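You operate a simulated robot arm through the tools that you are given. There is no shell and no other tool.

You run a simulated robot arm. Do the job below in one go: nothing can be reset, and whatever is moved stays where it is left.

Task
Give the coil on the rollers one more layer, at the overlap on the job card.
Fine: layers dial to 1, arm down, guard shut, then start and watch to the end.
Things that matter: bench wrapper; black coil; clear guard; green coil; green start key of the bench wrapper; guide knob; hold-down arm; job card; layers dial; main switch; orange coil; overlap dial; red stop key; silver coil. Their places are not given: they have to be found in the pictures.

It is judged by the outcome, as a careful person would: the job done as asked, and still so three seconds after it is handed in. It fails if anything else is knocked over, pushed out of place, dropped, spilled or broken.

Robot
A 6-joint arm with a two-finger gripper, fixed in place. Base frame: the origin is on the floor under the middle of its stand, x ahead of it, y to its left, z up. Units: mm, rad, N and s.
It reaches about 1572 mm from its shoulder. Its first joint turns from -2.897 to 2.897 rad. Payload 2.45 kg.
The TCP is the grasp point between the finger pads, 20 mm short of the fingertips. In the tool frame z runs along the fingers and y along their closing line. The gripper opens to 140 mm; its body begins 168 mm behind the TCP.
Orientation is told as [roll, pitch, yaw] about the base's x, y, z axes, in that order, counted from this pose: with the fingers straight down and closing along the base's y, the tool's x points along the base's -x, its y along +y and its z along -z.

Tools
- The arm moves only by the tool nudge_tool. Its argument "targets" is a list of rows, each a list of 7 numbers: the shift along the tool's x, y, z in m, then the turn, a rotation vector about the tool's x, y, z in rad, then the gripper command, from -1 (shut) to 1 (fully open), values between in proportion. In form: [[x, y, z, ax, ay, az, grip], ...]. A call has 1 to 20 rows; each row shifts and turns the commanded pose from where the row before left it, along the tool's axes as they then stand. Each row takes 0.2 s and may step no farther than 50 mm and 0.15 rad from the row before; otherwise, or with a gripper value out of range, the whole call is refused. A pose out of reach is approached as far as the arm can. The call stops where the force on the tool passes 40 N (or 10 N more than at its start, if that is more) or the arm is blocked; 0.2 s more then pass. The fingers move at their own pace (about 45 mm/s each) and stop on an object; they squeeze with about 34 N. The grip force told is the motor's: it shows also when the fingers shut on nothing. Time passes only in rows, and 0.2 s behind the last, so rows that do not move let the fingers close. It gives the time, the measured TCP pose, the force on the tool (base axes), the opening and the grip force at its end, in the units of the frame above (readings bear some noise), with the torque about the TCP (base axes, N m) and any sound that the robot's microphone picked up.
- Cameras (640 x 400 px; columns grow to the right, rows downward): "scene" is fixed at [219.9, 649.6, 1636.9]; the picture's right is [0.53, -0.85, 0.00], its down [-0.72, -0.45, -0.53] and it looks along [0.45, 0.28, -0.85] (base axes); focal length 214 px, centre (320, 200). "wrist" rides on the gripper at [78, 11, -209] in the tool frame; the picture's right is [-0.14, 0.99, 0.00], its down [-0.92, -0.13, -0.37] and it looks along [-0.37, -0.05, 0.93] (tool axes); focal length 280 px, centre (320, 200).
- snapshot(camera): a new picture of that camera. It takes no simulated time.
- locate(camera, pixels): for up to 12 pixels [column, row] of the newest picture of that camera ("zoom" is the newest enlarged one), the place [x, y, z] in the base frame of the surface seen there, good to about 3 mm. It takes no simulated time.
- close_up(camera, box): a new picture of the part [left, top, right, bottom] of that camera's present view, enlarged. It takes no simulated time.
- hand_in(): hands the job in; it is judged then, once.

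Leave the gripper open and the arm clear of the work at the hand-in unless told otherwise.

The tools are called as a command line: name --pt "numbers of a row" for each row, then --argument value for the rest, lists and objects as JSON in quotes. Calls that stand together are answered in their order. nudge_tool: Moves the arm, as the interface text tells. Its arguments: {"type":"object","properties":{"targets":{"type":"array","items":{"type":"array","items":{"type":"number"}}}},"required":["targets"]} The other tools are called the same way: snapshot (camera) takes a picture; locate (camera, pixels) gives the place of the surface under pixels of a picture; close_up (camera, box) takes an enlarged picture of a part of a camera's view; hand_in () hands the job in.

At the start:

```text
t: 0.0
position: [564.6, 55.6, 1512.2]
orientation: [0.0, 0.0, -0.001]
force: [-0.7, -0.3, 0.7]
torque: [-0.01, 0.03, 0.01]
finger_gap: 139.7
finger_force: 0.1
```

scene: 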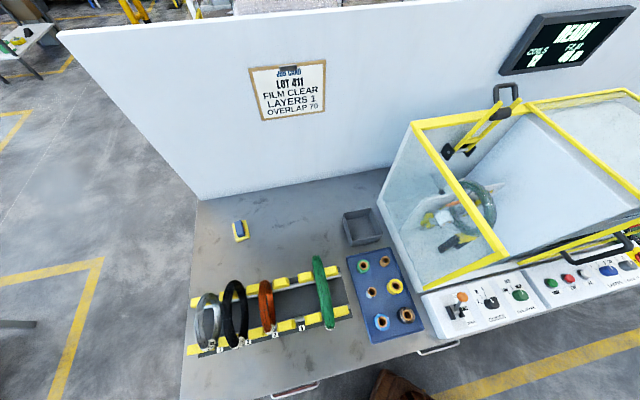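
wrist: 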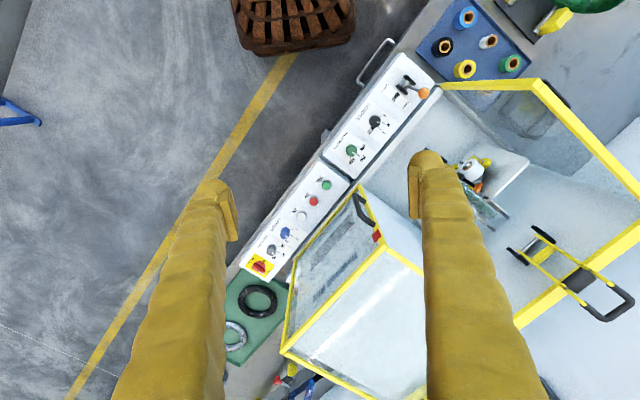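

I see a bench with a job card (around pixel 290,90), a wrapper with a clear guard on the right, a control panel and a display. I'll enlarge the key parts first.

close_up --camera "scene" --box '[240, 50, 340, 130]'

close_up --camera "scene" --box '[420, 220, 640, 350]'

close_up --camera "scene" --box '[480, 0, 640, 90]'

close_up --camera "scene" --box '[380, 80, 640, 300]'

close_up --camera "wrist" --box '[220, 30, 450, 290]'

```text
5.00 times, centred on (290, 90) of scene
```

zoom: 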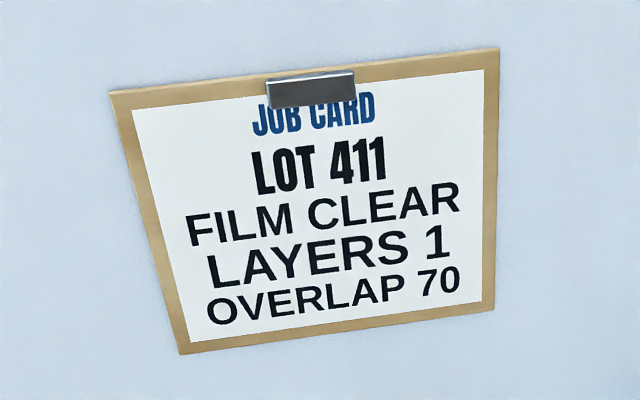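

```text
2.91 times, centred on (530, 285) of scene
```

zoom: 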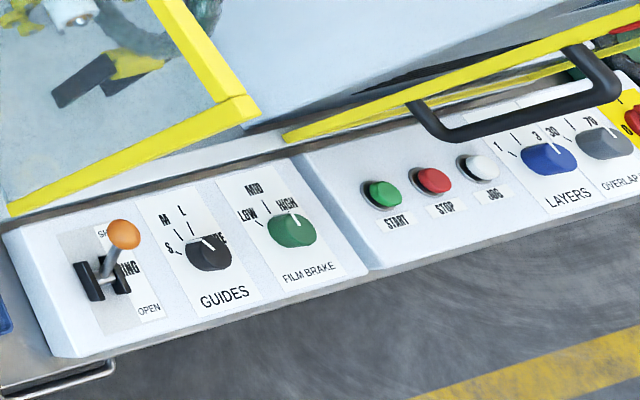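

```text
4.00 times, centred on (560, 45) of scene
```

zoom: 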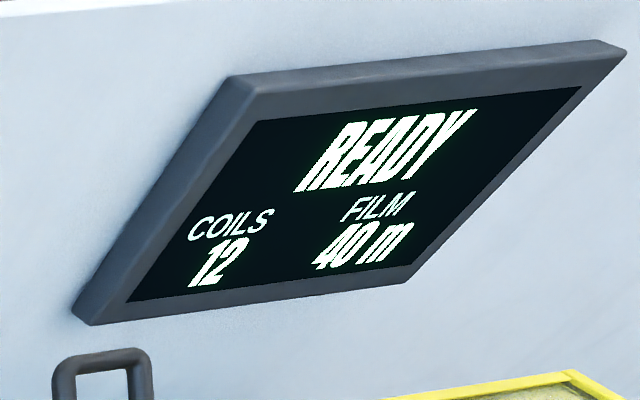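

```text
1.82 times, centred on (510, 190) of scene
```

zoom: 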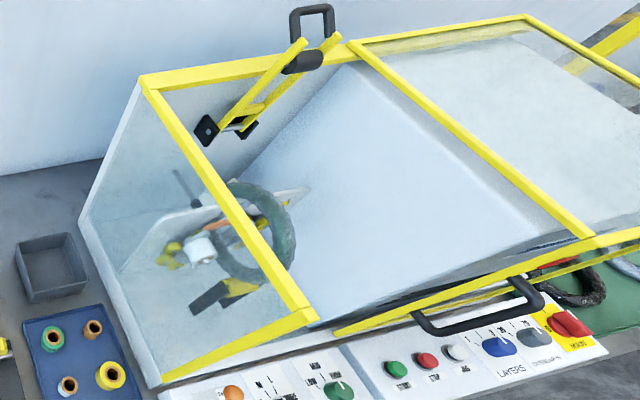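

```text
1.54 times, centred on (335, 160) of wrist
```

zoom: 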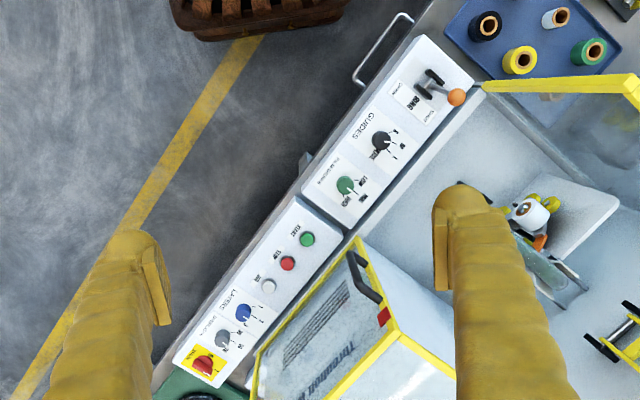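

The card reads LAYERS 1, OVERLAP 70. The display reads READY. The overlap dial and layers dial are far right on the panel. I'll locate the important points in the scene view.

snapshot --camera "scene"

locate --camera "scene" --pixels '[[460, 297], [490, 300], [519, 294], [551, 284], [568, 277], [586, 272], [607, 268], [627, 265], [600, 240], [505, 92], [469, 148], [470, 215]]'

locate --camera "wrist" --pixels '[[327, 185], [314, 201], [301, 216], [285, 234], [272, 251], [260, 267], [352, 151], [375, 122], [422, 93], [370, 210], [380, 237], [285, 350]]'

```text
taken
```

scene: 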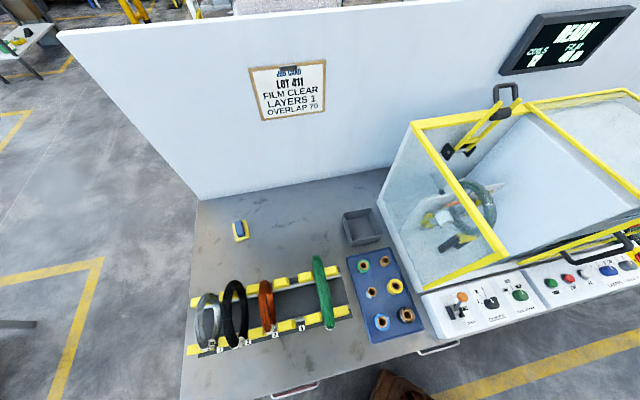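

```text
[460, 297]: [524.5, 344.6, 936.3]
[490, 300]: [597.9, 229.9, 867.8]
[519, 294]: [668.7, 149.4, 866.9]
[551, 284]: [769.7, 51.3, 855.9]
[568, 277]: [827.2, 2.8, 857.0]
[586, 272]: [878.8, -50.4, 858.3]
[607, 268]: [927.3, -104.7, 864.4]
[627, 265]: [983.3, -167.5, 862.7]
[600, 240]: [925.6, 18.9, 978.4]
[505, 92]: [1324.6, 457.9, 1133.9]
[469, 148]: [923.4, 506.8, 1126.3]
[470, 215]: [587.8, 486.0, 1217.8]
```

```text
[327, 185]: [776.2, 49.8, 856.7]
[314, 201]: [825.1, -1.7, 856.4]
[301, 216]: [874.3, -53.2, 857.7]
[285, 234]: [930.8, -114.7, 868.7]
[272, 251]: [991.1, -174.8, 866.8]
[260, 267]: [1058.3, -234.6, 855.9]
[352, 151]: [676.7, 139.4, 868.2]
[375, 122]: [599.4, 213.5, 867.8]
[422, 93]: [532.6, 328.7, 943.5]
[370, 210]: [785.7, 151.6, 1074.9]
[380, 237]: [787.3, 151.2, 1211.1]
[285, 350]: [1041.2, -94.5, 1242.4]
```

The panel runs along roughly (0.69,-0.72) in the base frame. Now I'll measure the yellow guard frame and the hold-down arm from both views.

locate --camera "scene" --pixels '[[413, 124], [504, 255], [420, 288], [522, 103], [572, 140], [620, 182], [527, 262], [638, 220], [628, 92], [498, 92], [515, 92], [500, 113]]'

locate --camera "wrist" --pixels '[[445, 85], [538, 83], [600, 145], [525, 320], [385, 243], [290, 348], [357, 190], [630, 300], [600, 320], [540, 235], [515, 250], [362, 218]]'

close_up --camera "wrist" --box '[400, 60, 640, 400]'

close_up --camera "scene" --box '[400, 120, 540, 290]'

```text
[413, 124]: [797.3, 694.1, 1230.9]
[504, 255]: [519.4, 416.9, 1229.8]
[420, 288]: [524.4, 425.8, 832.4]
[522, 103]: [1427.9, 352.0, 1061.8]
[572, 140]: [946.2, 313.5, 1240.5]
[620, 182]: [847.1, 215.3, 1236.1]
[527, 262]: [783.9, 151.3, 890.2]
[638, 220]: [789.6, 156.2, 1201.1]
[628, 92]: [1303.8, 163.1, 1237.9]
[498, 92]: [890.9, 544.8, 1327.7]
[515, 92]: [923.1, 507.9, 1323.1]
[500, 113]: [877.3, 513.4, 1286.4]
```

```text
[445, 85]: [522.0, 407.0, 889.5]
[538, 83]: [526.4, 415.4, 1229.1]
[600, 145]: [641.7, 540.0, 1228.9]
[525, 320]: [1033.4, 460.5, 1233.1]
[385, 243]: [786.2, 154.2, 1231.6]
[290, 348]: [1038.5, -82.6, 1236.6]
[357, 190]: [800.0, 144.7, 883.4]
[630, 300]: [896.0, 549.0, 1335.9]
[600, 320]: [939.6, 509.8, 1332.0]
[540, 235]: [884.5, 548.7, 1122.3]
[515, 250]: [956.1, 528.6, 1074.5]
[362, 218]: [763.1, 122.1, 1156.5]
```

```text
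1.18 times, centred on (520, 230) of wrist
```

zoom: 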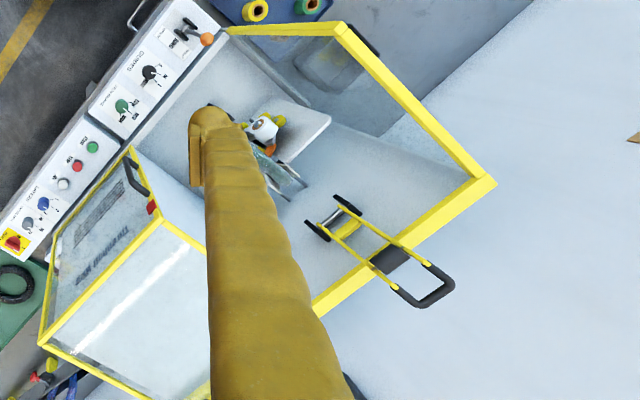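

```text
2.35 times, centred on (470, 205) of scene
```

zoom: 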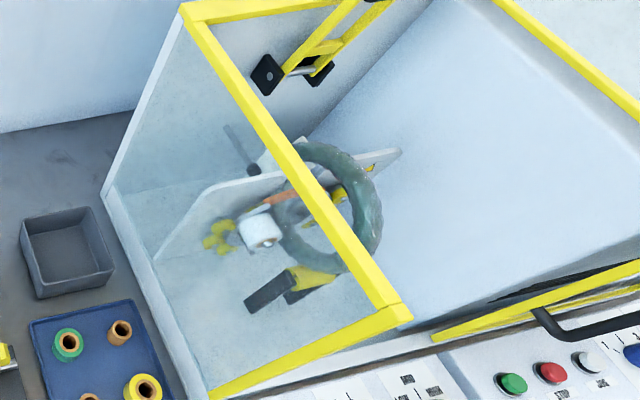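

The guard is a clear sliding box, parked at the right (front-left corner near (786,153)). The left side and back are fixed. The hold-down arm stands raised at the back (handle near (905,525,1330)). Now I'll measure the panel plane.

locate --camera "wrist" --pixels '[[325, 165], [357, 185], [245, 265], [268, 278], [328, 150], [397, 58], [428, 80], [352, 176], [327, 199], [300, 235], [303, 200], [285, 222]]'

close_up --camera "wrist" --box '[230, 170, 350, 285]'

close_up --camera "wrist" --box '[320, 55, 440, 180]'

close_up --camera "scene" --box '[540, 225, 640, 300]'

close_up --camera "scene" --box '[430, 260, 550, 340]'

```text
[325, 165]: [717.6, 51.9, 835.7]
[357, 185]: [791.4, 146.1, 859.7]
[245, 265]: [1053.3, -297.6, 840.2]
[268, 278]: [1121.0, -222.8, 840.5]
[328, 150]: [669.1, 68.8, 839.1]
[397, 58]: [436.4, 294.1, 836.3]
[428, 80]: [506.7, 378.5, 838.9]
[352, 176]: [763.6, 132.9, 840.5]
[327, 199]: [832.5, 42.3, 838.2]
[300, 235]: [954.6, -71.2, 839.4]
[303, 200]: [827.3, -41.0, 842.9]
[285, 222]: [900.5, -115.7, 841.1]
```

```text
3.48 times, centred on (290, 228) of wrist
```

zoom: 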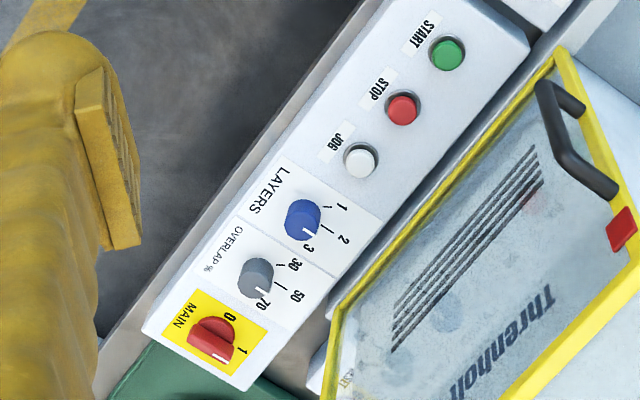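

```text
3.20 times, centred on (380, 118) of wrist
```

zoom: 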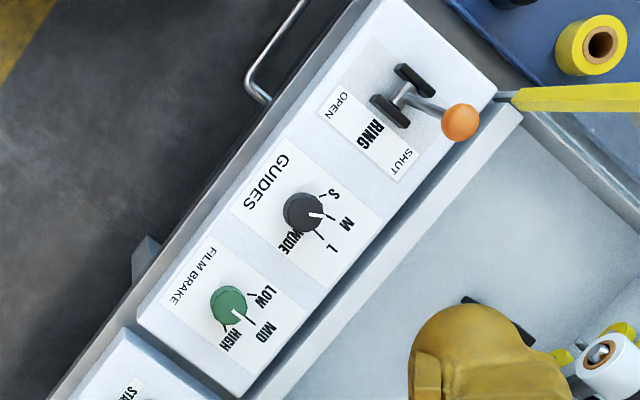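

```text
5.33 times, centred on (590, 262) of scene
```

zoom: 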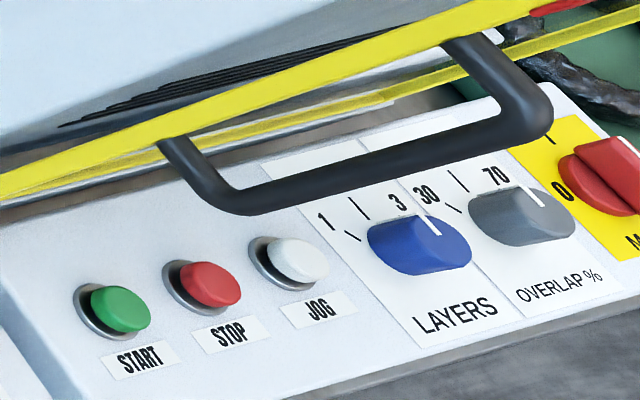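

```text
5.00 times, centred on (490, 300) of scene
```

zoom: 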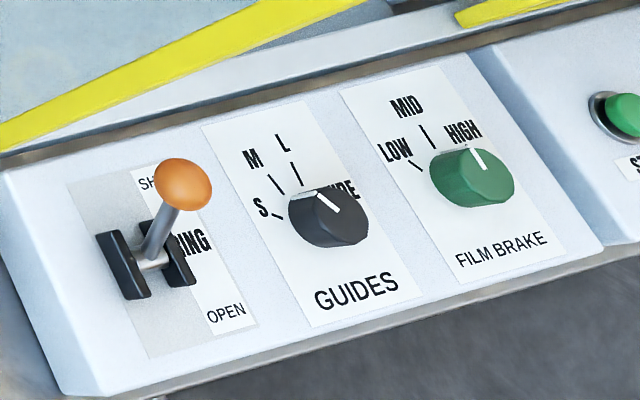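

The panel top is level (z≈840) and the machine is turned 45° in the base frame. The layers dial seems to be at 3, and overlap needs a closer look. I'll turn the tool 45° and move the camera over the right panel, staying in front of the guard.

nudge_tool --pt "0 0 0 0 0 -0.1309 1" --pt "0 0 0 0 0 -0.1309 1" --pt "0 0 0 0 0 -0.1309 1" --pt "0 0 0 0 0 -0.1309 1" --pt "0 0 0 0 0 -0.1309 1" --pt "0 0 0 0 0 -0.1309 1" --pt "-0.0029 -0.0313 0.0328 0 0 0 1" --pt "-0.0029 -0.0313 0.0328 0 0 0 1" --pt "-0.0029 -0.0313 0.0328 0 0 0 1" --pt "-0.0029 -0.0313 0.0328 0 0 0 1" --pt "-0.0029 -0.0313 0.0328 0 0 0 1" --pt "-0.0029 -0.0313 0.0328 0 0 0 1" --pt "-0.0029 -0.0313 0.0328 0 0 0 1" --pt "-0.0029 -0.0313 0.0328 0 0 0 1" --pt "-0.0029 -0.0313 0.0328 0 0 0 1" --pt "-0.0029 -0.0313 0.0328 0 0 0 1" --pt "-0.0029 -0.0313 0.0328 0 0 0 1" --pt "-0.0029 -0.0313 0.0328 0 0 0 1" --pt "-0.0029 -0.0313 0.0328 0 0 0 1"

snapshot --camera "wrist"

snapshot --camera "scene"

```text
t: 4.0
position: [877.1, -208.6, 1085.7]
orientation: [-0.001, 0.0, 0.785]
force: [0.1, 0.6, 0.0]
torque: [-0.01, -0.04, 0.03]
finger_gap: 140.1
finger_force: 0.1
```

```text
taken
```

wrist: 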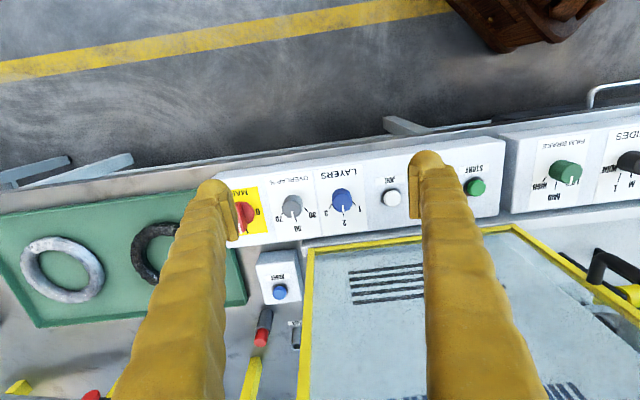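

```text
taken
```

scene: 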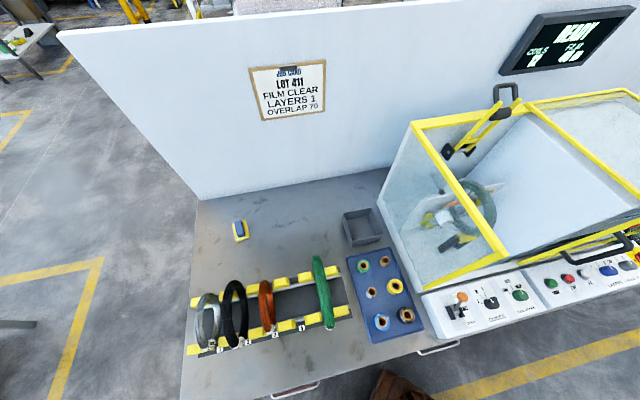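

I can see the panel upside down: main switch (240,215), overlap dial (291,205), layers dial (342,200). I'll zoom to read them.

close_up --camera "wrist" --box '[225, 160, 385, 260]'

close_up --camera "wrist" --box '[240, 240, 340, 350]'

close_up --camera "wrist" --box '[500, 120, 640, 210]'

locate --camera "wrist" --pixels '[[291, 205], [342, 198], [342, 210], [391, 196], [475, 187], [240, 212], [280, 290], [564, 170], [630, 160], [600, 260], [300, 225], [350, 215]]'

```text
4.00 times, centred on (305, 210) of wrist
```

zoom: 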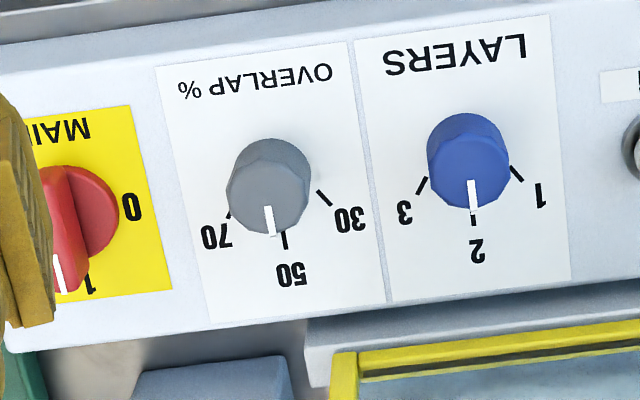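

```text
3.64 times, centred on (290, 295) of wrist
```

zoom: 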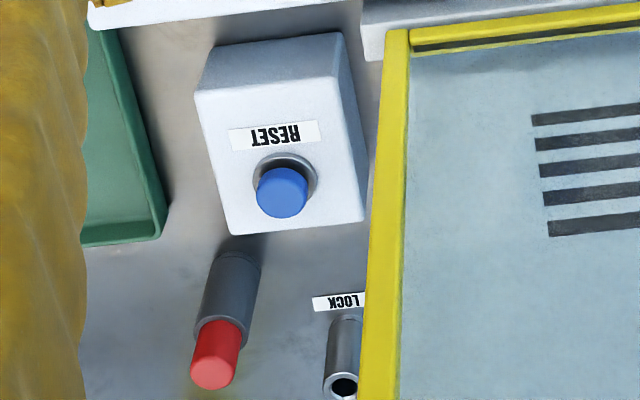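

```text
4.44 times, centred on (570, 165) of wrist
```

zoom: 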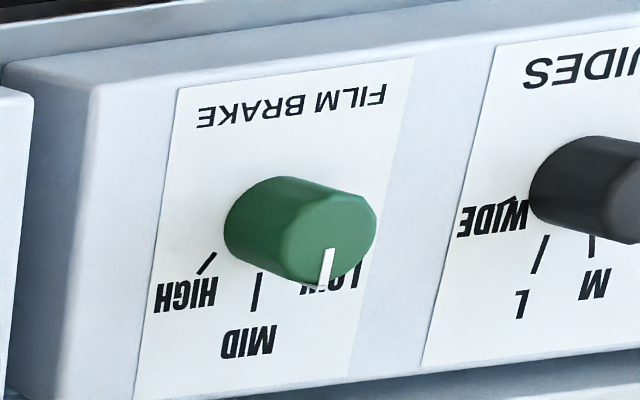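

```text
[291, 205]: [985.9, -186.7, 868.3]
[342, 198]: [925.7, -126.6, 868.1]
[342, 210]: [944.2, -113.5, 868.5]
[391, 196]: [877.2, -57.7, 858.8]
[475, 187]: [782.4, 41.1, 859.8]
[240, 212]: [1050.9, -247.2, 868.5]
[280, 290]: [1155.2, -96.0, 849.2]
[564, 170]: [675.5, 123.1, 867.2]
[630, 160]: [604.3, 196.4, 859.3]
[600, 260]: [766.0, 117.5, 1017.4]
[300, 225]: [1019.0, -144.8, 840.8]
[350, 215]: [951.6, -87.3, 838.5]
```

Read from the zoom: the layers dial points to 2 and the overlap dial points to 50 (both straight ahead). The job needs 1 and 70. I'll locate the ticks and knob tops exactly.

close_up --camera "wrist" --box '[225, 160, 385, 260]'

locate --camera "zoom" --pixels '[[520, 179], [473, 225], [419, 192], [473, 210], [471, 183], [467, 180], [331, 204], [285, 247], [228, 217], [272, 232], [266, 208], [268, 200]]'

locate --camera "zoom" --pixels '[[428, 172], [508, 165], [468, 148], [468, 205], [228, 195], [308, 193], [268, 170], [270, 230], [467, 120], [272, 145], [60, 270], [100, 200]]'

```text
4.00 times, centred on (305, 210) of wrist
```

zoom: 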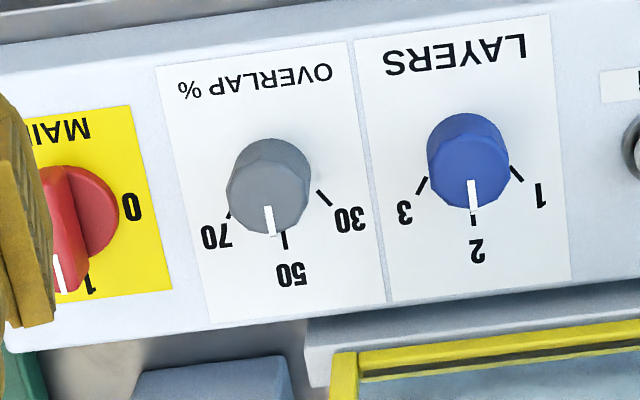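

```text
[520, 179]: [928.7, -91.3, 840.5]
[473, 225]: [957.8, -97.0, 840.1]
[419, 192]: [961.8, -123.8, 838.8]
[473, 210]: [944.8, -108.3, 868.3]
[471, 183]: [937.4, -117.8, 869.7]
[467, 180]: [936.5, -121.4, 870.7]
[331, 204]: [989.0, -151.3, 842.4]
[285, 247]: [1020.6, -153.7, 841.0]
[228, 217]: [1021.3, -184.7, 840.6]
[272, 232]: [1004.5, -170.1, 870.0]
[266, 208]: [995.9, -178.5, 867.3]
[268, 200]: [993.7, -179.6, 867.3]
```

```text
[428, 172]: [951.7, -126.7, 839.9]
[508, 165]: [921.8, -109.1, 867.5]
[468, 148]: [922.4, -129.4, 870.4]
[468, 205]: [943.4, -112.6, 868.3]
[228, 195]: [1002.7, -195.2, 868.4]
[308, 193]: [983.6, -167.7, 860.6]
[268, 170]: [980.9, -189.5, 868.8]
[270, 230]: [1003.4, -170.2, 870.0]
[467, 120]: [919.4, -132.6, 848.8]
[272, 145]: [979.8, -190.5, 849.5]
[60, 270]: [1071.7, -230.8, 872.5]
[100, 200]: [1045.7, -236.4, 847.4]
```

Measured: layers knob centre ≈ (934,-119), top z≈868, radius about 16; ticks about ±56°. I'll bring the gripper above it, half-closing the fingers, and look again before going down.

nudge_tool --pt "-0.0346 0.0077 0.0286 0 0 0 0" --pt "-0.0346 0.0077 0.0286 0 0 0 0" --pt "-0.0346 0.0077 0.0286 0 0 0 0" --pt "0 0 0.0286 0 0 0 0" --pt "0 0 0.0286 0 0 0 0" --pt "0 0 0.0286 0 0 0 0"

snapshot --camera "wrist"

snapshot --camera "scene"

```text
t: 5.4
position: [935.7, -116.1, 917.6]
orientation: [-0.001, 0.001, 0.787]
force: [-0.2, -0.1, -0.1]
torque: [0.01, 0.03, 0.02]
finger_gap: 70.2
finger_force: 0.2
```

```text
taken
```

wrist: 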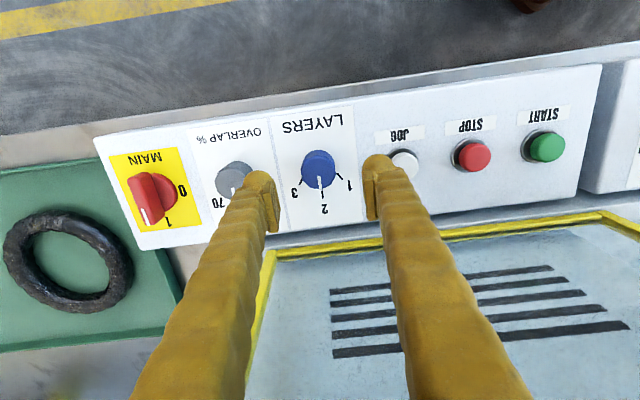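

```text
taken
```

scene: 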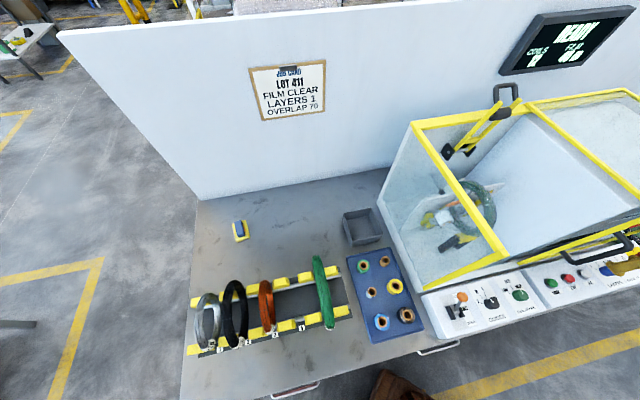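

The knob (318,165) sits between the fingers and its pointer is at 2. I'll re-measure the knob top from this close view.

close_up --camera "wrist" --box '[260, 120, 390, 230]'

locate --camera "wrist" --pixels '[[304, 172], [334, 168], [318, 160], [320, 186], [319, 172], [268, 190], [372, 175]]'

```text
3.64 times, centred on (325, 175) of wrist
```

zoom: 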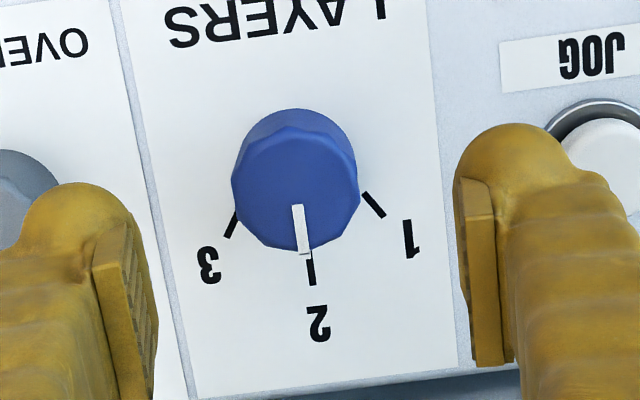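

```text
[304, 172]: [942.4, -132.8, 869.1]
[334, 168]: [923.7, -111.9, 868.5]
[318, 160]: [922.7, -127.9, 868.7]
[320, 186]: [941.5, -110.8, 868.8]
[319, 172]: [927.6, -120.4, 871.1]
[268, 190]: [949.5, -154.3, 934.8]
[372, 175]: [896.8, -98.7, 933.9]
```

Knob centre ≈ (934.4,-120.6). I'll shift by a few mm and go down so that the tips are about 6 mm above the panel, then close on the knob.

nudge_tool --pt "0.004 -0.0023 0.02 0 0 0 0" --pt "0 0 0.02 0 0 0 0" --pt "0 0 0.008 0 0 0 0" --pt "0 0 0 0 0 0 0"

close_up --camera "wrist" --box '[220, 80, 440, 240]'

```text
t: 6.4
position: [933.7, -120.5, 868.0]
orientation: [0.001, 0.0, 0.786]
force: [-0.2, 1.3, -0.1]
torque: [0.03, 0.0, 0.01]
finger_gap: 70.1
finger_force: 0.0
```

```text
2.50 times, centred on (330, 160) of wrist
```

zoom: 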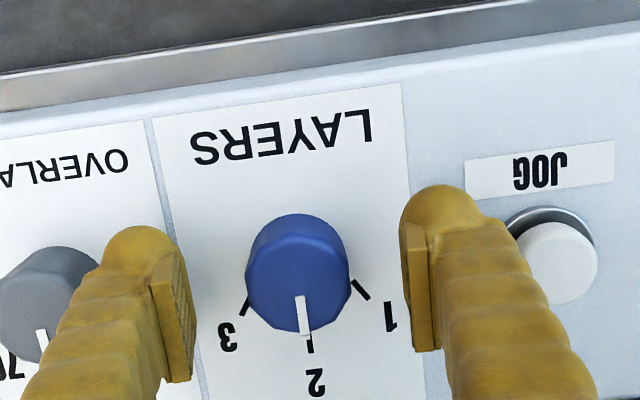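

The fingers straddle the knob well. Closing on it.

nudge_tool --pt "0 0 0 0 0 0 -0.5" --pt "0 0 0 0 0 0 -0.8" --pt "0 0 0 0 0 0 -1" --pt "0 0 0 0 0 0 -1" --pt "0 0 0 0 0 0 -1"

close_up --camera "wrist" --box '[220, 80, 440, 240]'

```text
t: 7.6
position: [934.2, -119.6, 867.0]
orientation: [0.002, 0.001, 0.783]
force: [-17.8, 16.0, 2.1]
torque: [0.18, 0.16, 0.01]
finger_gap: 32.0
finger_force: 45.6
```

```text
2.50 times, centred on (330, 160) of wrist
```

zoom: 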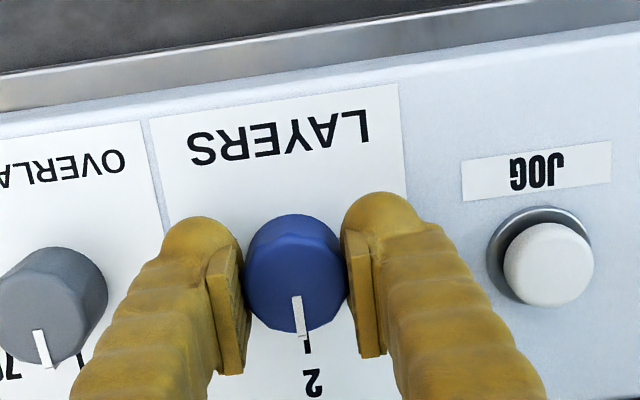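

The knob (32 mm wide) is gripped, but there's a 24 N sideways load towards -u. I'll shift about 1 mm that way to relieve it.

nudge_tool --pt "0 0.001 0 0 0 0 -1" --pt "0 0 0 0 0 0 -1"

```text
t: 8.2
position: [932.5, -119.9, 867.6]
orientation: [-0.002, 0.0, 0.785]
force: [-11.3, 11.9, 2.5]
torque: [0.16, 0.11, 0.0]
finger_gap: 32.0
finger_force: 45.3
```

The load fell to 16 N, so 2 mm more should clear it. Then I'll start turning.

nudge_tool --pt "0 0.001 0 0 0 0 -1" --pt "0 0.001 0 0 0 0 -1" --pt "0 0 0 0 0 0 -1"

```text
t: 9.0
position: [935.1, -119.5, 866.9]
orientation: [-0.004, -0.001, 0.785]
force: [25.2, -6.2, -0.7]
torque: [0.02, -0.33, 0.0]
finger_gap: 31.5
finger_force: 44.9
```

Overshot a little: the load is now +22 N along u and 13 N along v. Correcting by about 1 mm each.

nudge_tool --pt "-0.0007 -0.001 0 0 0 0 -1" --pt "0 0 0 0 0 0 -1"

```text
t: 9.6
position: [933.5, -119.2, 867.2]
orientation: [-0.002, 0.0, 0.786]
force: [23.2, -12.2, 6.5]
torque: [-0.16, -0.25, 0.01]
finger_gap: 32.3
finger_force: 44.6
```

The reading didn't settle as expected; I'll hold still a moment and read again.

nudge_tool --pt "0 0 0 0 0 0 -1" --pt "0 0 0 0 0 0 -1" --pt "0 0 0 0 0 0 -1"

```text
t: 10.4
position: [933.4, -119.2, 867.5]
orientation: [-0.001, 0.001, 0.785]
force: [25.1, -18.6, 13.8]
torque: [-0.21, -0.24, -0.02]
finger_gap: 32.2
finger_force: 44.8
```

The load builds slowly, so the commanded point is slightly off in u and z. I'll shift +0.5 mm along u and 1 mm up.

nudge_tool --pt "0 -0.0007 -0.001 0 0 0 -1" --pt "0 0 0 0 0 0 -1" --pt "0 0 0 0 0 0 -1"

```text
t: 11.2
position: [934.4, -119.6, 868.5]
orientation: [0.001, -0.001, 0.784]
force: [26.6, -10.8, -5.2]
torque: [-0.08, -0.29, 0.02]
finger_gap: 32.0
finger_force: 45.2
```

The side load isn't dropping, so I'll open a little, re-centre at the mean position and grip again.

nudge_tool --pt "0 0 0 0 0 0 -0.3" --pt "0 0 0 0 0 0 -0.3"

close_up --camera "wrist" --box '[220, 80, 440, 240]'

```text
t: 11.8
position: [933.6, -119.8, 869.0]
orientation: [-0.001, 0.0, 0.785]
force: [-0.2, 0.1, 0.2]
torque: [0.03, 0.04, 0.02]
finger_gap: 48.8
finger_force: 0.0
```

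```text
2.50 times, centred on (330, 160) of wrist
```

zoom: 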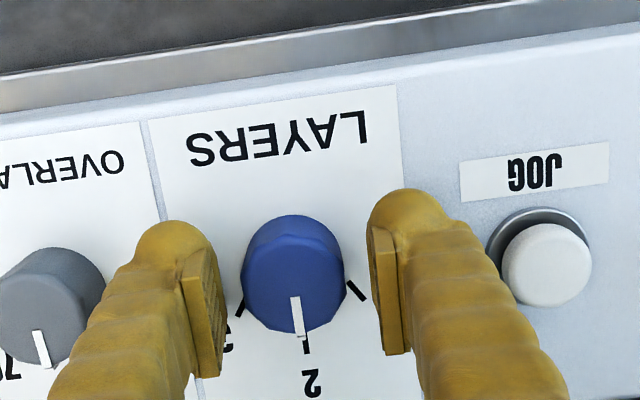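

The knob sits slightly nearer the left finger in the picture, so I'll shift ~0.8 mm along +u and regrip.

nudge_tool --pt "0 -0.0008 0 0 0 0 -0.3" --pt "0 0 0 0 0 0 -0.7" --pt "0 0 0 0 0 0 -0.7"

```text
t: 12.6
position: [934.1, -119.5, 869.5]
orientation: [0.001, 0.001, 0.787]
force: [-9.4, 7.7, 2.4]
torque: [0.1, 0.1, -0.03]
finger_gap: 32.0
finger_force: 27.6
```

Only 12 N side load now, which is fine. Turning the layers knob counter-clockwise (seen from above) by about 56°, towards 1.

nudge_tool --pt "0 0.0003 0 0 0 -0.08 -0.8" --pt "0 0 0 0 0 -0.09 -0.8" --pt "0 0 0 0 0 -0.09 -0.8" --pt "0 0 0 0 0 -0.09 -0.8" --pt "0 0 0 0 0 -0.09 -0.8" --pt "0 0 0 0 0 -0.09 -0.8" --pt "0 0 0 0 0 -0.09 -0.8" --pt "0 0 0 0 0 -0.09 -0.8" --pt "0 0 0 0 0 -0.09 -0.8" --pt "0 0 0 0 0 -0.09 -0.8" --pt "0 0 0 0 0 -0.09 -0.8" --pt "0 0 0 0 0 0 -0.8"

close_up --camera "wrist" --box '[220, 80, 440, 240]'

```text
t: 15.2
position: [933.8, -120.2, 868.2]
orientation: [0.0, -0.001, 1.766]
force: [-26.2, 11.2, 14.7]
torque: [0.16, 0.32, 0.09]
finger_gap: 32.0
finger_force: 44.8
```

```text
2.50 times, centred on (330, 160) of wrist
```

zoom: 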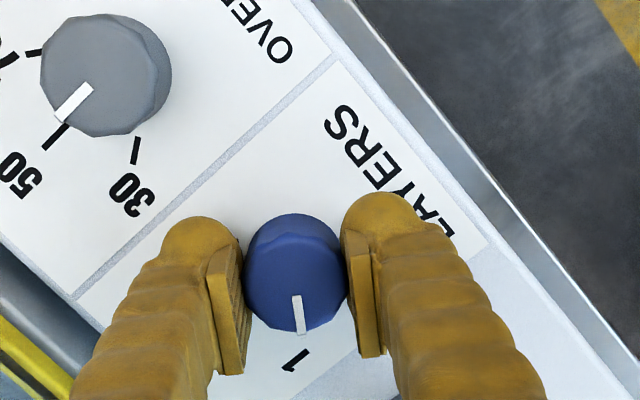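

The pointer has followed to the "1" label (293,358). I'll open and rise a little to check that it stays there.

nudge_tool --pt "0 0 0 0 0 0 0" --pt "0 0 0 0 0 0 0" --pt "0 0 0 0 0 0 0" --pt "0 0 -0.03 0 0 0 0" --pt "0 0 -0.04 0 0 0 0" --pt "0 0 -0.04 0 0 0 0.2"

close_up --camera "wrist" --box '[180, 60, 440, 250]'

```text
t: 16.6
position: [933.7, -118.8, 978.5]
orientation: [0.0, 0.0, 1.767]
force: [0.3, 0.4, -0.5]
torque: [0.04, -0.02, -0.02]
finger_gap: 84.1
finger_force: 0.1
```

```text
2.11 times, centred on (310, 155) of wrist
```

zoom: 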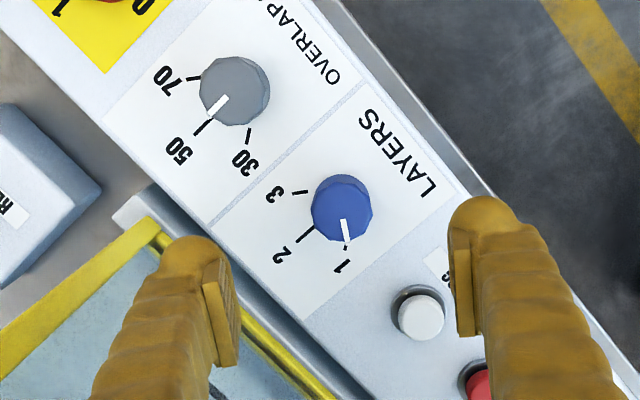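

Layers is at 1. Next the overlap knob, pointing at 50 (pixel (235,95) of the zoom). I'll move above it at the same tool angle and re-measure it.

nudge_tool --pt "0.0354 -0.02325 0 0 0 0 0" --pt "0.0354 -0.02325 0 0 0 0 0" --pt "0 0 0.03 0 0 0 0" --pt "0 0 0.03 0 0 0 0" --pt "0 0 0 0 0 0 0"

snapshot --camera "wrist"

close_up --camera "wrist" --box '[240, 100, 400, 230]'

```text
t: 17.8
position: [993.5, -179.7, 915.8]
orientation: [-0.001, 0.001, 1.766]
force: [-0.5, 0.1, 0.1]
torque: [0.05, 0.02, 0.01]
finger_gap: 70.0
finger_force: 0.0
```

```text
taken
```

wrist: 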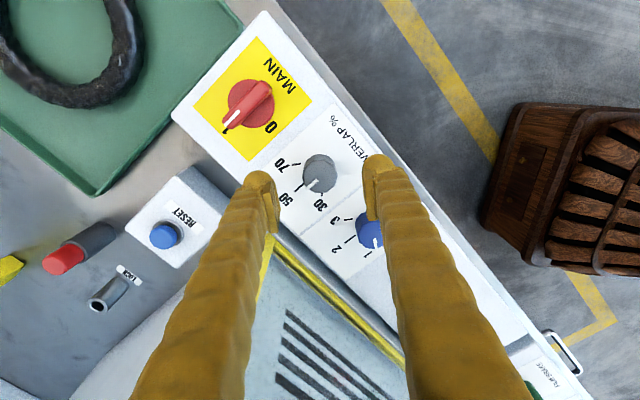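

```text
3.08 times, centred on (320, 165) of wrist
```

zoom: 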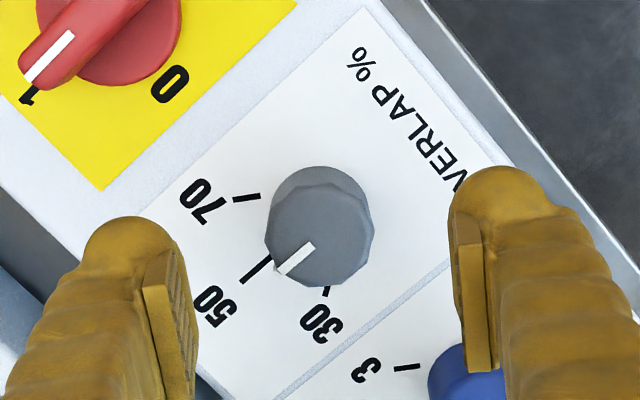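

Overlap knob at (320,172), still at 50; main switch is on 1. Measuring the knob edges.

locate --camera "wrist" --pixels '[[304, 172], [335, 172], [320, 160], [319, 188], [320, 173], [313, 182]]'

```text
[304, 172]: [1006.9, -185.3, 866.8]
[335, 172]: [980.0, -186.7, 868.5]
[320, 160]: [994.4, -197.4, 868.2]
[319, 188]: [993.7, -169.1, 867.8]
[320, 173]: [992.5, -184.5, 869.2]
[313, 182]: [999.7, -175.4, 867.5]
```

Comparing with the layers knob, the overlap knob centre is within 1 mm of the tool axis. Going down and closing moderately.

nudge_tool --pt "0.0012 -0.0005 0.025 0 0 0 0" --pt "0 0 0.024 0 0 0 0" --pt "0 0 0 0 0 0 -0.3" --pt "0 0 0 0 0 0 -0.7" --pt "0 0 0 0 0 0 -0.7" --pt "0 0 0 0 0 0 -0.7"

close_up --camera "wrist" --box '[220, 80, 440, 240]'

```text
t: 19.2
position: [993.0, -181.8, 867.9]
orientation: [-0.001, 0.001, 1.767]
force: [23.1, 1.1, -8.2]
torque: [0.01, -0.21, -0.03]
finger_gap: 32.1
finger_force: 38.2
```

```text
2.50 times, centred on (330, 160) of wrist
```

zoom: 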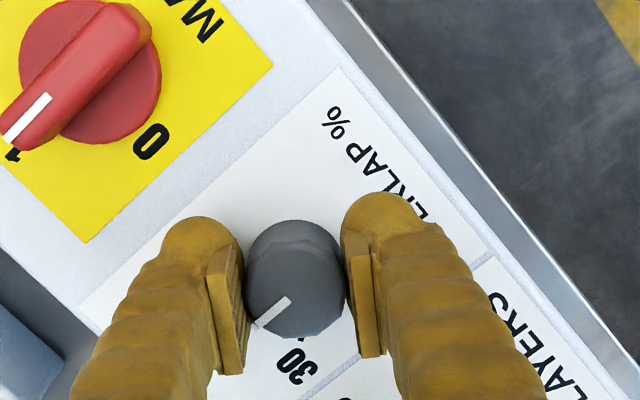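

23 N side load along +x; I'll ease open, shift 1.2 mm that way and regrip.

nudge_tool --pt "0 0 0 0 0 0 -0.4" --pt "0 -0.0012 0 0 0 0 -0.4" --pt "0 0 0 0 0 0 -0.65" --pt "0 0 0 0 0 0 -0.65" --pt "0 0 0 0 0 0 -0.65"

```text
t: 20.4
position: [993.5, -181.7, 868.5]
orientation: [0.003, 0.0, 1.767]
force: [-15.6, -0.9, 1.5]
torque: [-0.03, 0.15, 0.05]
finger_gap: 32.0
finger_force: 44.6
```

Now 16 N the other way, so 0.4 mm back, then turn clockwise about 56° towards 70.

nudge_tool --pt "0 0.0004 0 0 0 0.08 -0.8" --pt "0 0 0 0 0 0.09 -0.8" --pt "0 0 0 0 0 0.09 -0.8" --pt "0 0 0 0 0 0.09 -0.8" --pt "0 0 0 0 0 0.09 -0.8" --pt "0 0 0 0 0 0.09 -0.8" --pt "0 0 0 0 0 0.09 -0.8" --pt "0 0 0 0 0 0.09 -0.8" --pt "0 0 0 0 0 0.09 -0.8" --pt "0 0 0 0 0 0.09 -0.8" --pt "0 0 0 0 0 0.09 -0.8" --pt "0 0 0 0 0 0 -0.8"

close_up --camera "wrist" --box '[220, 80, 440, 240]'

```text
t: 21.7
position: [993.2, -181.5, 868.3]
orientation: [0.002, 0.002, 1.301]
force: [-4.2, 0.9, 4.9]
torque: [-0.01, 0.02, 0.0]
finger_gap: 31.8
finger_force: 45.1
stopped in row 6: the force on the tool passed its limit at 41 N (the readings are from after the stop); the commanded pose is now the measured one
```

```text
2.50 times, centred on (330, 160) of wrist
```

zoom: 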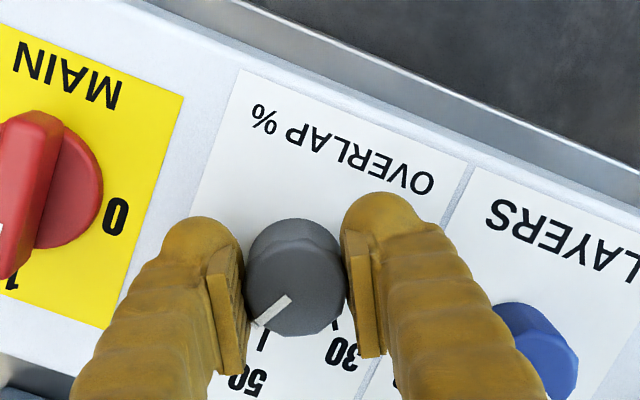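

The side force tripped halfway (yaw 1.30), and the command has reset to a relaxed pose (4 N). Knob followed. Continuing the remaining ~0.52 rad.

nudge_tool --pt "0 0 0 0 0 0.08 -0.8" --pt "0 0 0 0 0 0.09 -0.8" --pt "0 0 0 0 0 0.09 -0.8" --pt "0 0 0 0 0 0.09 -0.8" --pt "0 0 0 0 0 0.09 -0.8" --pt "0 0 0 0 0 0.08 -0.8" --pt "0 0 0 0 0 0 -0.8"

close_up --camera "wrist" --box '[220, 80, 440, 240]'

```text
t: 23.3
position: [992.6, -180.9, 868.4]
orientation: [0.004, 0.002, 0.781]
force: [-26.9, 13.0, 1.4]
torque: [0.07, 0.35, -0.02]
finger_gap: 31.9
finger_force: 45.3
```

```text
2.50 times, centred on (330, 160) of wrist
```

zoom: 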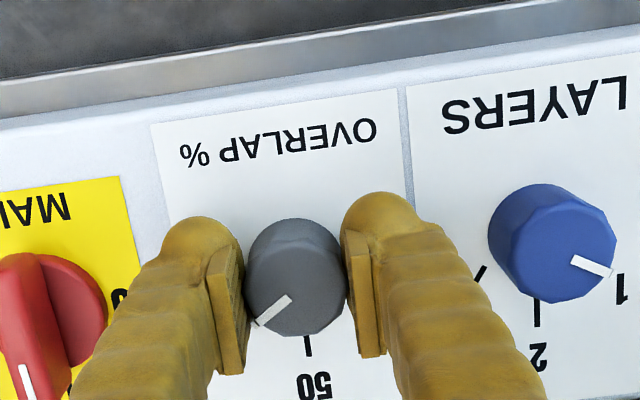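

The grey pointer now points lower-left, towards 70. Releasing and rising to check both dials.

nudge_tool --pt "0 0 0 0 0 0 0" --pt "0 0 0 0 0 0 0" --pt "0 0 0 0 0 0 0" --pt "0 0 -0.03 0 0 0 0" --pt "0 0 -0.04 0 0 0 0.5" --pt "0 0.02 -0.045 0 0 0 1" --pt "0 0.02 -0.045 0 0 0 1" --pt "0 0 0 0 0 0 1"

close_up --camera "wrist" --box '[220, 80, 420, 210]'

snapshot --camera "wrist"

```text
t: 25.1
position: [966.8, -153.3, 1030.2]
orientation: [0.0, 0.003, 0.782]
force: [-0.5, 0.0, -0.5]
torque: [0.0, 0.02, 0.01]
finger_gap: 140.0
finger_force: 0.0
```

```text
3.08 times, centred on (320, 145) of wrist
```

zoom: 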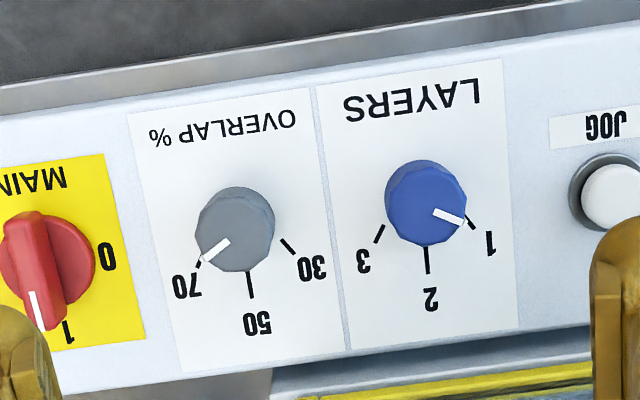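

```text
taken
```

wrist: 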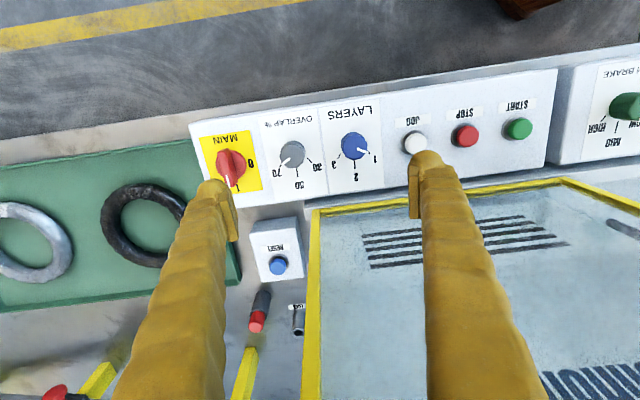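

Layers pointer lies on the 1 tick, overlap pointer on the 70 tick. I'll check the angles with locate.

locate --camera "zoom" --pixels '[[435, 212], [463, 221], [475, 228], [376, 241], [427, 270], [228, 240], [204, 258], [198, 265], [250, 295], [291, 252], [395, 205], [205, 225]]'

```text
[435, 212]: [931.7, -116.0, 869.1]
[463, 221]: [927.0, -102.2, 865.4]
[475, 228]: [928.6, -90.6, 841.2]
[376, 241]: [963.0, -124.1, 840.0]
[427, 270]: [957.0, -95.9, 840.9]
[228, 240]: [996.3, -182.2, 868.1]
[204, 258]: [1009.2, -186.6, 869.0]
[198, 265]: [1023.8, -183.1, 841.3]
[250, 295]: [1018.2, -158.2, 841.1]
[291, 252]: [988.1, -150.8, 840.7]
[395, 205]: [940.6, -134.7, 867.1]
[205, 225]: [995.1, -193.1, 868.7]
```

Dials are set: layers 1, overlap 70. Next, back off, go to the left front and tilt the camera to look into the machine at the coil and the hold-down arm.

nudge_tool --pt "0.0235 0 -0.042 0 0 0 1" --pt "0.0235 0 -0.042 0 0 0 1" --pt "0.0235 0 -0.042 0 0 0 1" --pt "0.0235 0 -0.042 0 0 0 1" --pt "0 0.0435 0 0 0 0 1" --pt "0 0.0435 0 0 0 0 1" --pt "0 0.0435 0 0 0 0 1" --pt "0 0.0435 0 0 0 0 1" --pt "0 0.0435 0 0 0 0 1" --pt "0 0.0435 0 0 0 0 1" --pt "0 0.0435 0 0 0 0 1" --pt "0 0.0435 0 0 0 0 1" --pt "0 0.0435 0 0 -0.131 0 1" --pt "0 0.0435 0 0 -0.131 0 1" --pt "0 0.0435 0 0 -0.131 0 1" --pt "0 0.0435 0 0 -0.131 0 1" --pt "0 0 0 0 0 0 1"

snapshot --camera "wrist"

snapshot --camera "scene"

```text
t: 28.7
position: [531.5, 150.3, 1197.5]
orientation: [0.003, -0.524, 0.781]
force: [-0.1, -0.2, 0.8]
torque: [-0.02, 0.01, 0.02]
finger_gap: 140.2
finger_force: 0.0
```

```text
taken
```

wrist: 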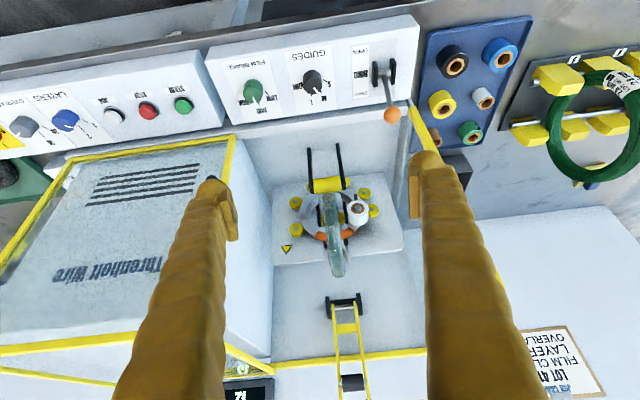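

```text
taken
```

scene: 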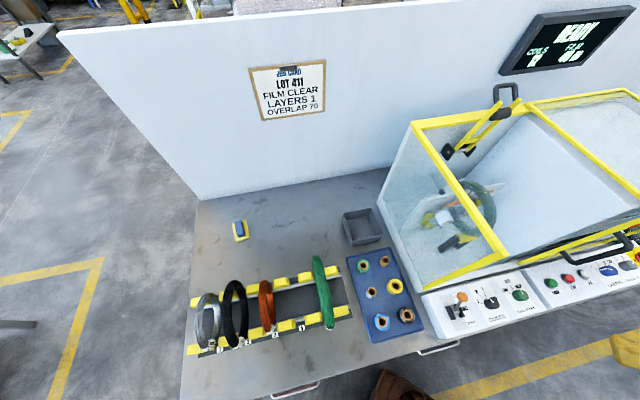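

Now I see inside (picture upside down): coil edge-on at (335,230), film spool (355,210), yellow guides, and the hold-down arm at (345,340). Zooming in.

close_up --camera "wrist" --box '[250, 130, 430, 280]'

close_up --camera "wrist" --box '[280, 270, 420, 400]'

close_up --camera "wrist" --box '[210, 30, 430, 140]'

locate --camera "wrist" --pixels '[[345, 303], [330, 303], [362, 303], [345, 325], [350, 382], [335, 375], [366, 372], [335, 262], [325, 200], [358, 210], [312, 160], [338, 155]]'

```text
2.67 times, centred on (340, 205) of wrist
```

zoom: 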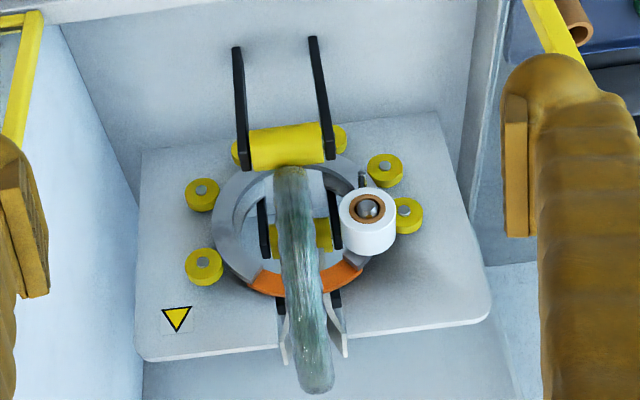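

```text
3.08 times, centred on (350, 335) of wrist
```

zoom: 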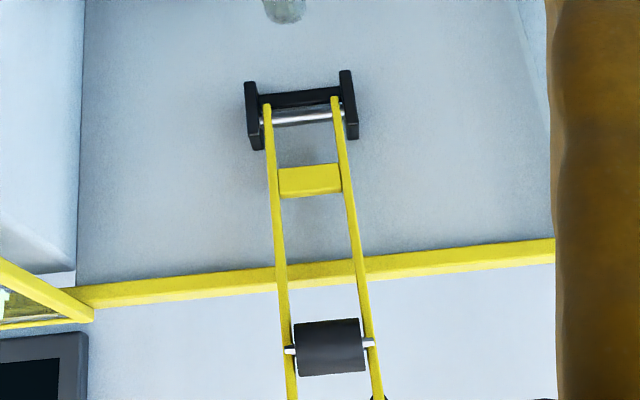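

```text
2.91 times, centred on (320, 85) of wrist
```

zoom: 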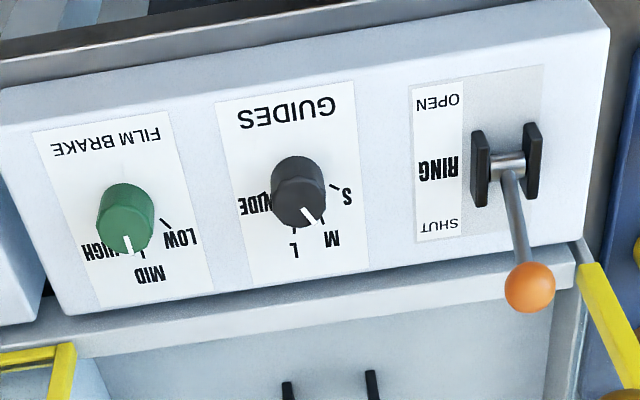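

```text
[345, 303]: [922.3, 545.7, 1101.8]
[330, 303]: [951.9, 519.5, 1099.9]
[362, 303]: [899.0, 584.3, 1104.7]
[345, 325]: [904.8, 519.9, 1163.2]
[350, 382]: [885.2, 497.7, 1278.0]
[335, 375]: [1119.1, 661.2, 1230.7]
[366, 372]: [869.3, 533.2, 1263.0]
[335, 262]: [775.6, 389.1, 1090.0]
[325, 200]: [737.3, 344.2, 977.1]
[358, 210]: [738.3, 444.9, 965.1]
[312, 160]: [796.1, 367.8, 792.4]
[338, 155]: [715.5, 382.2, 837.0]
```

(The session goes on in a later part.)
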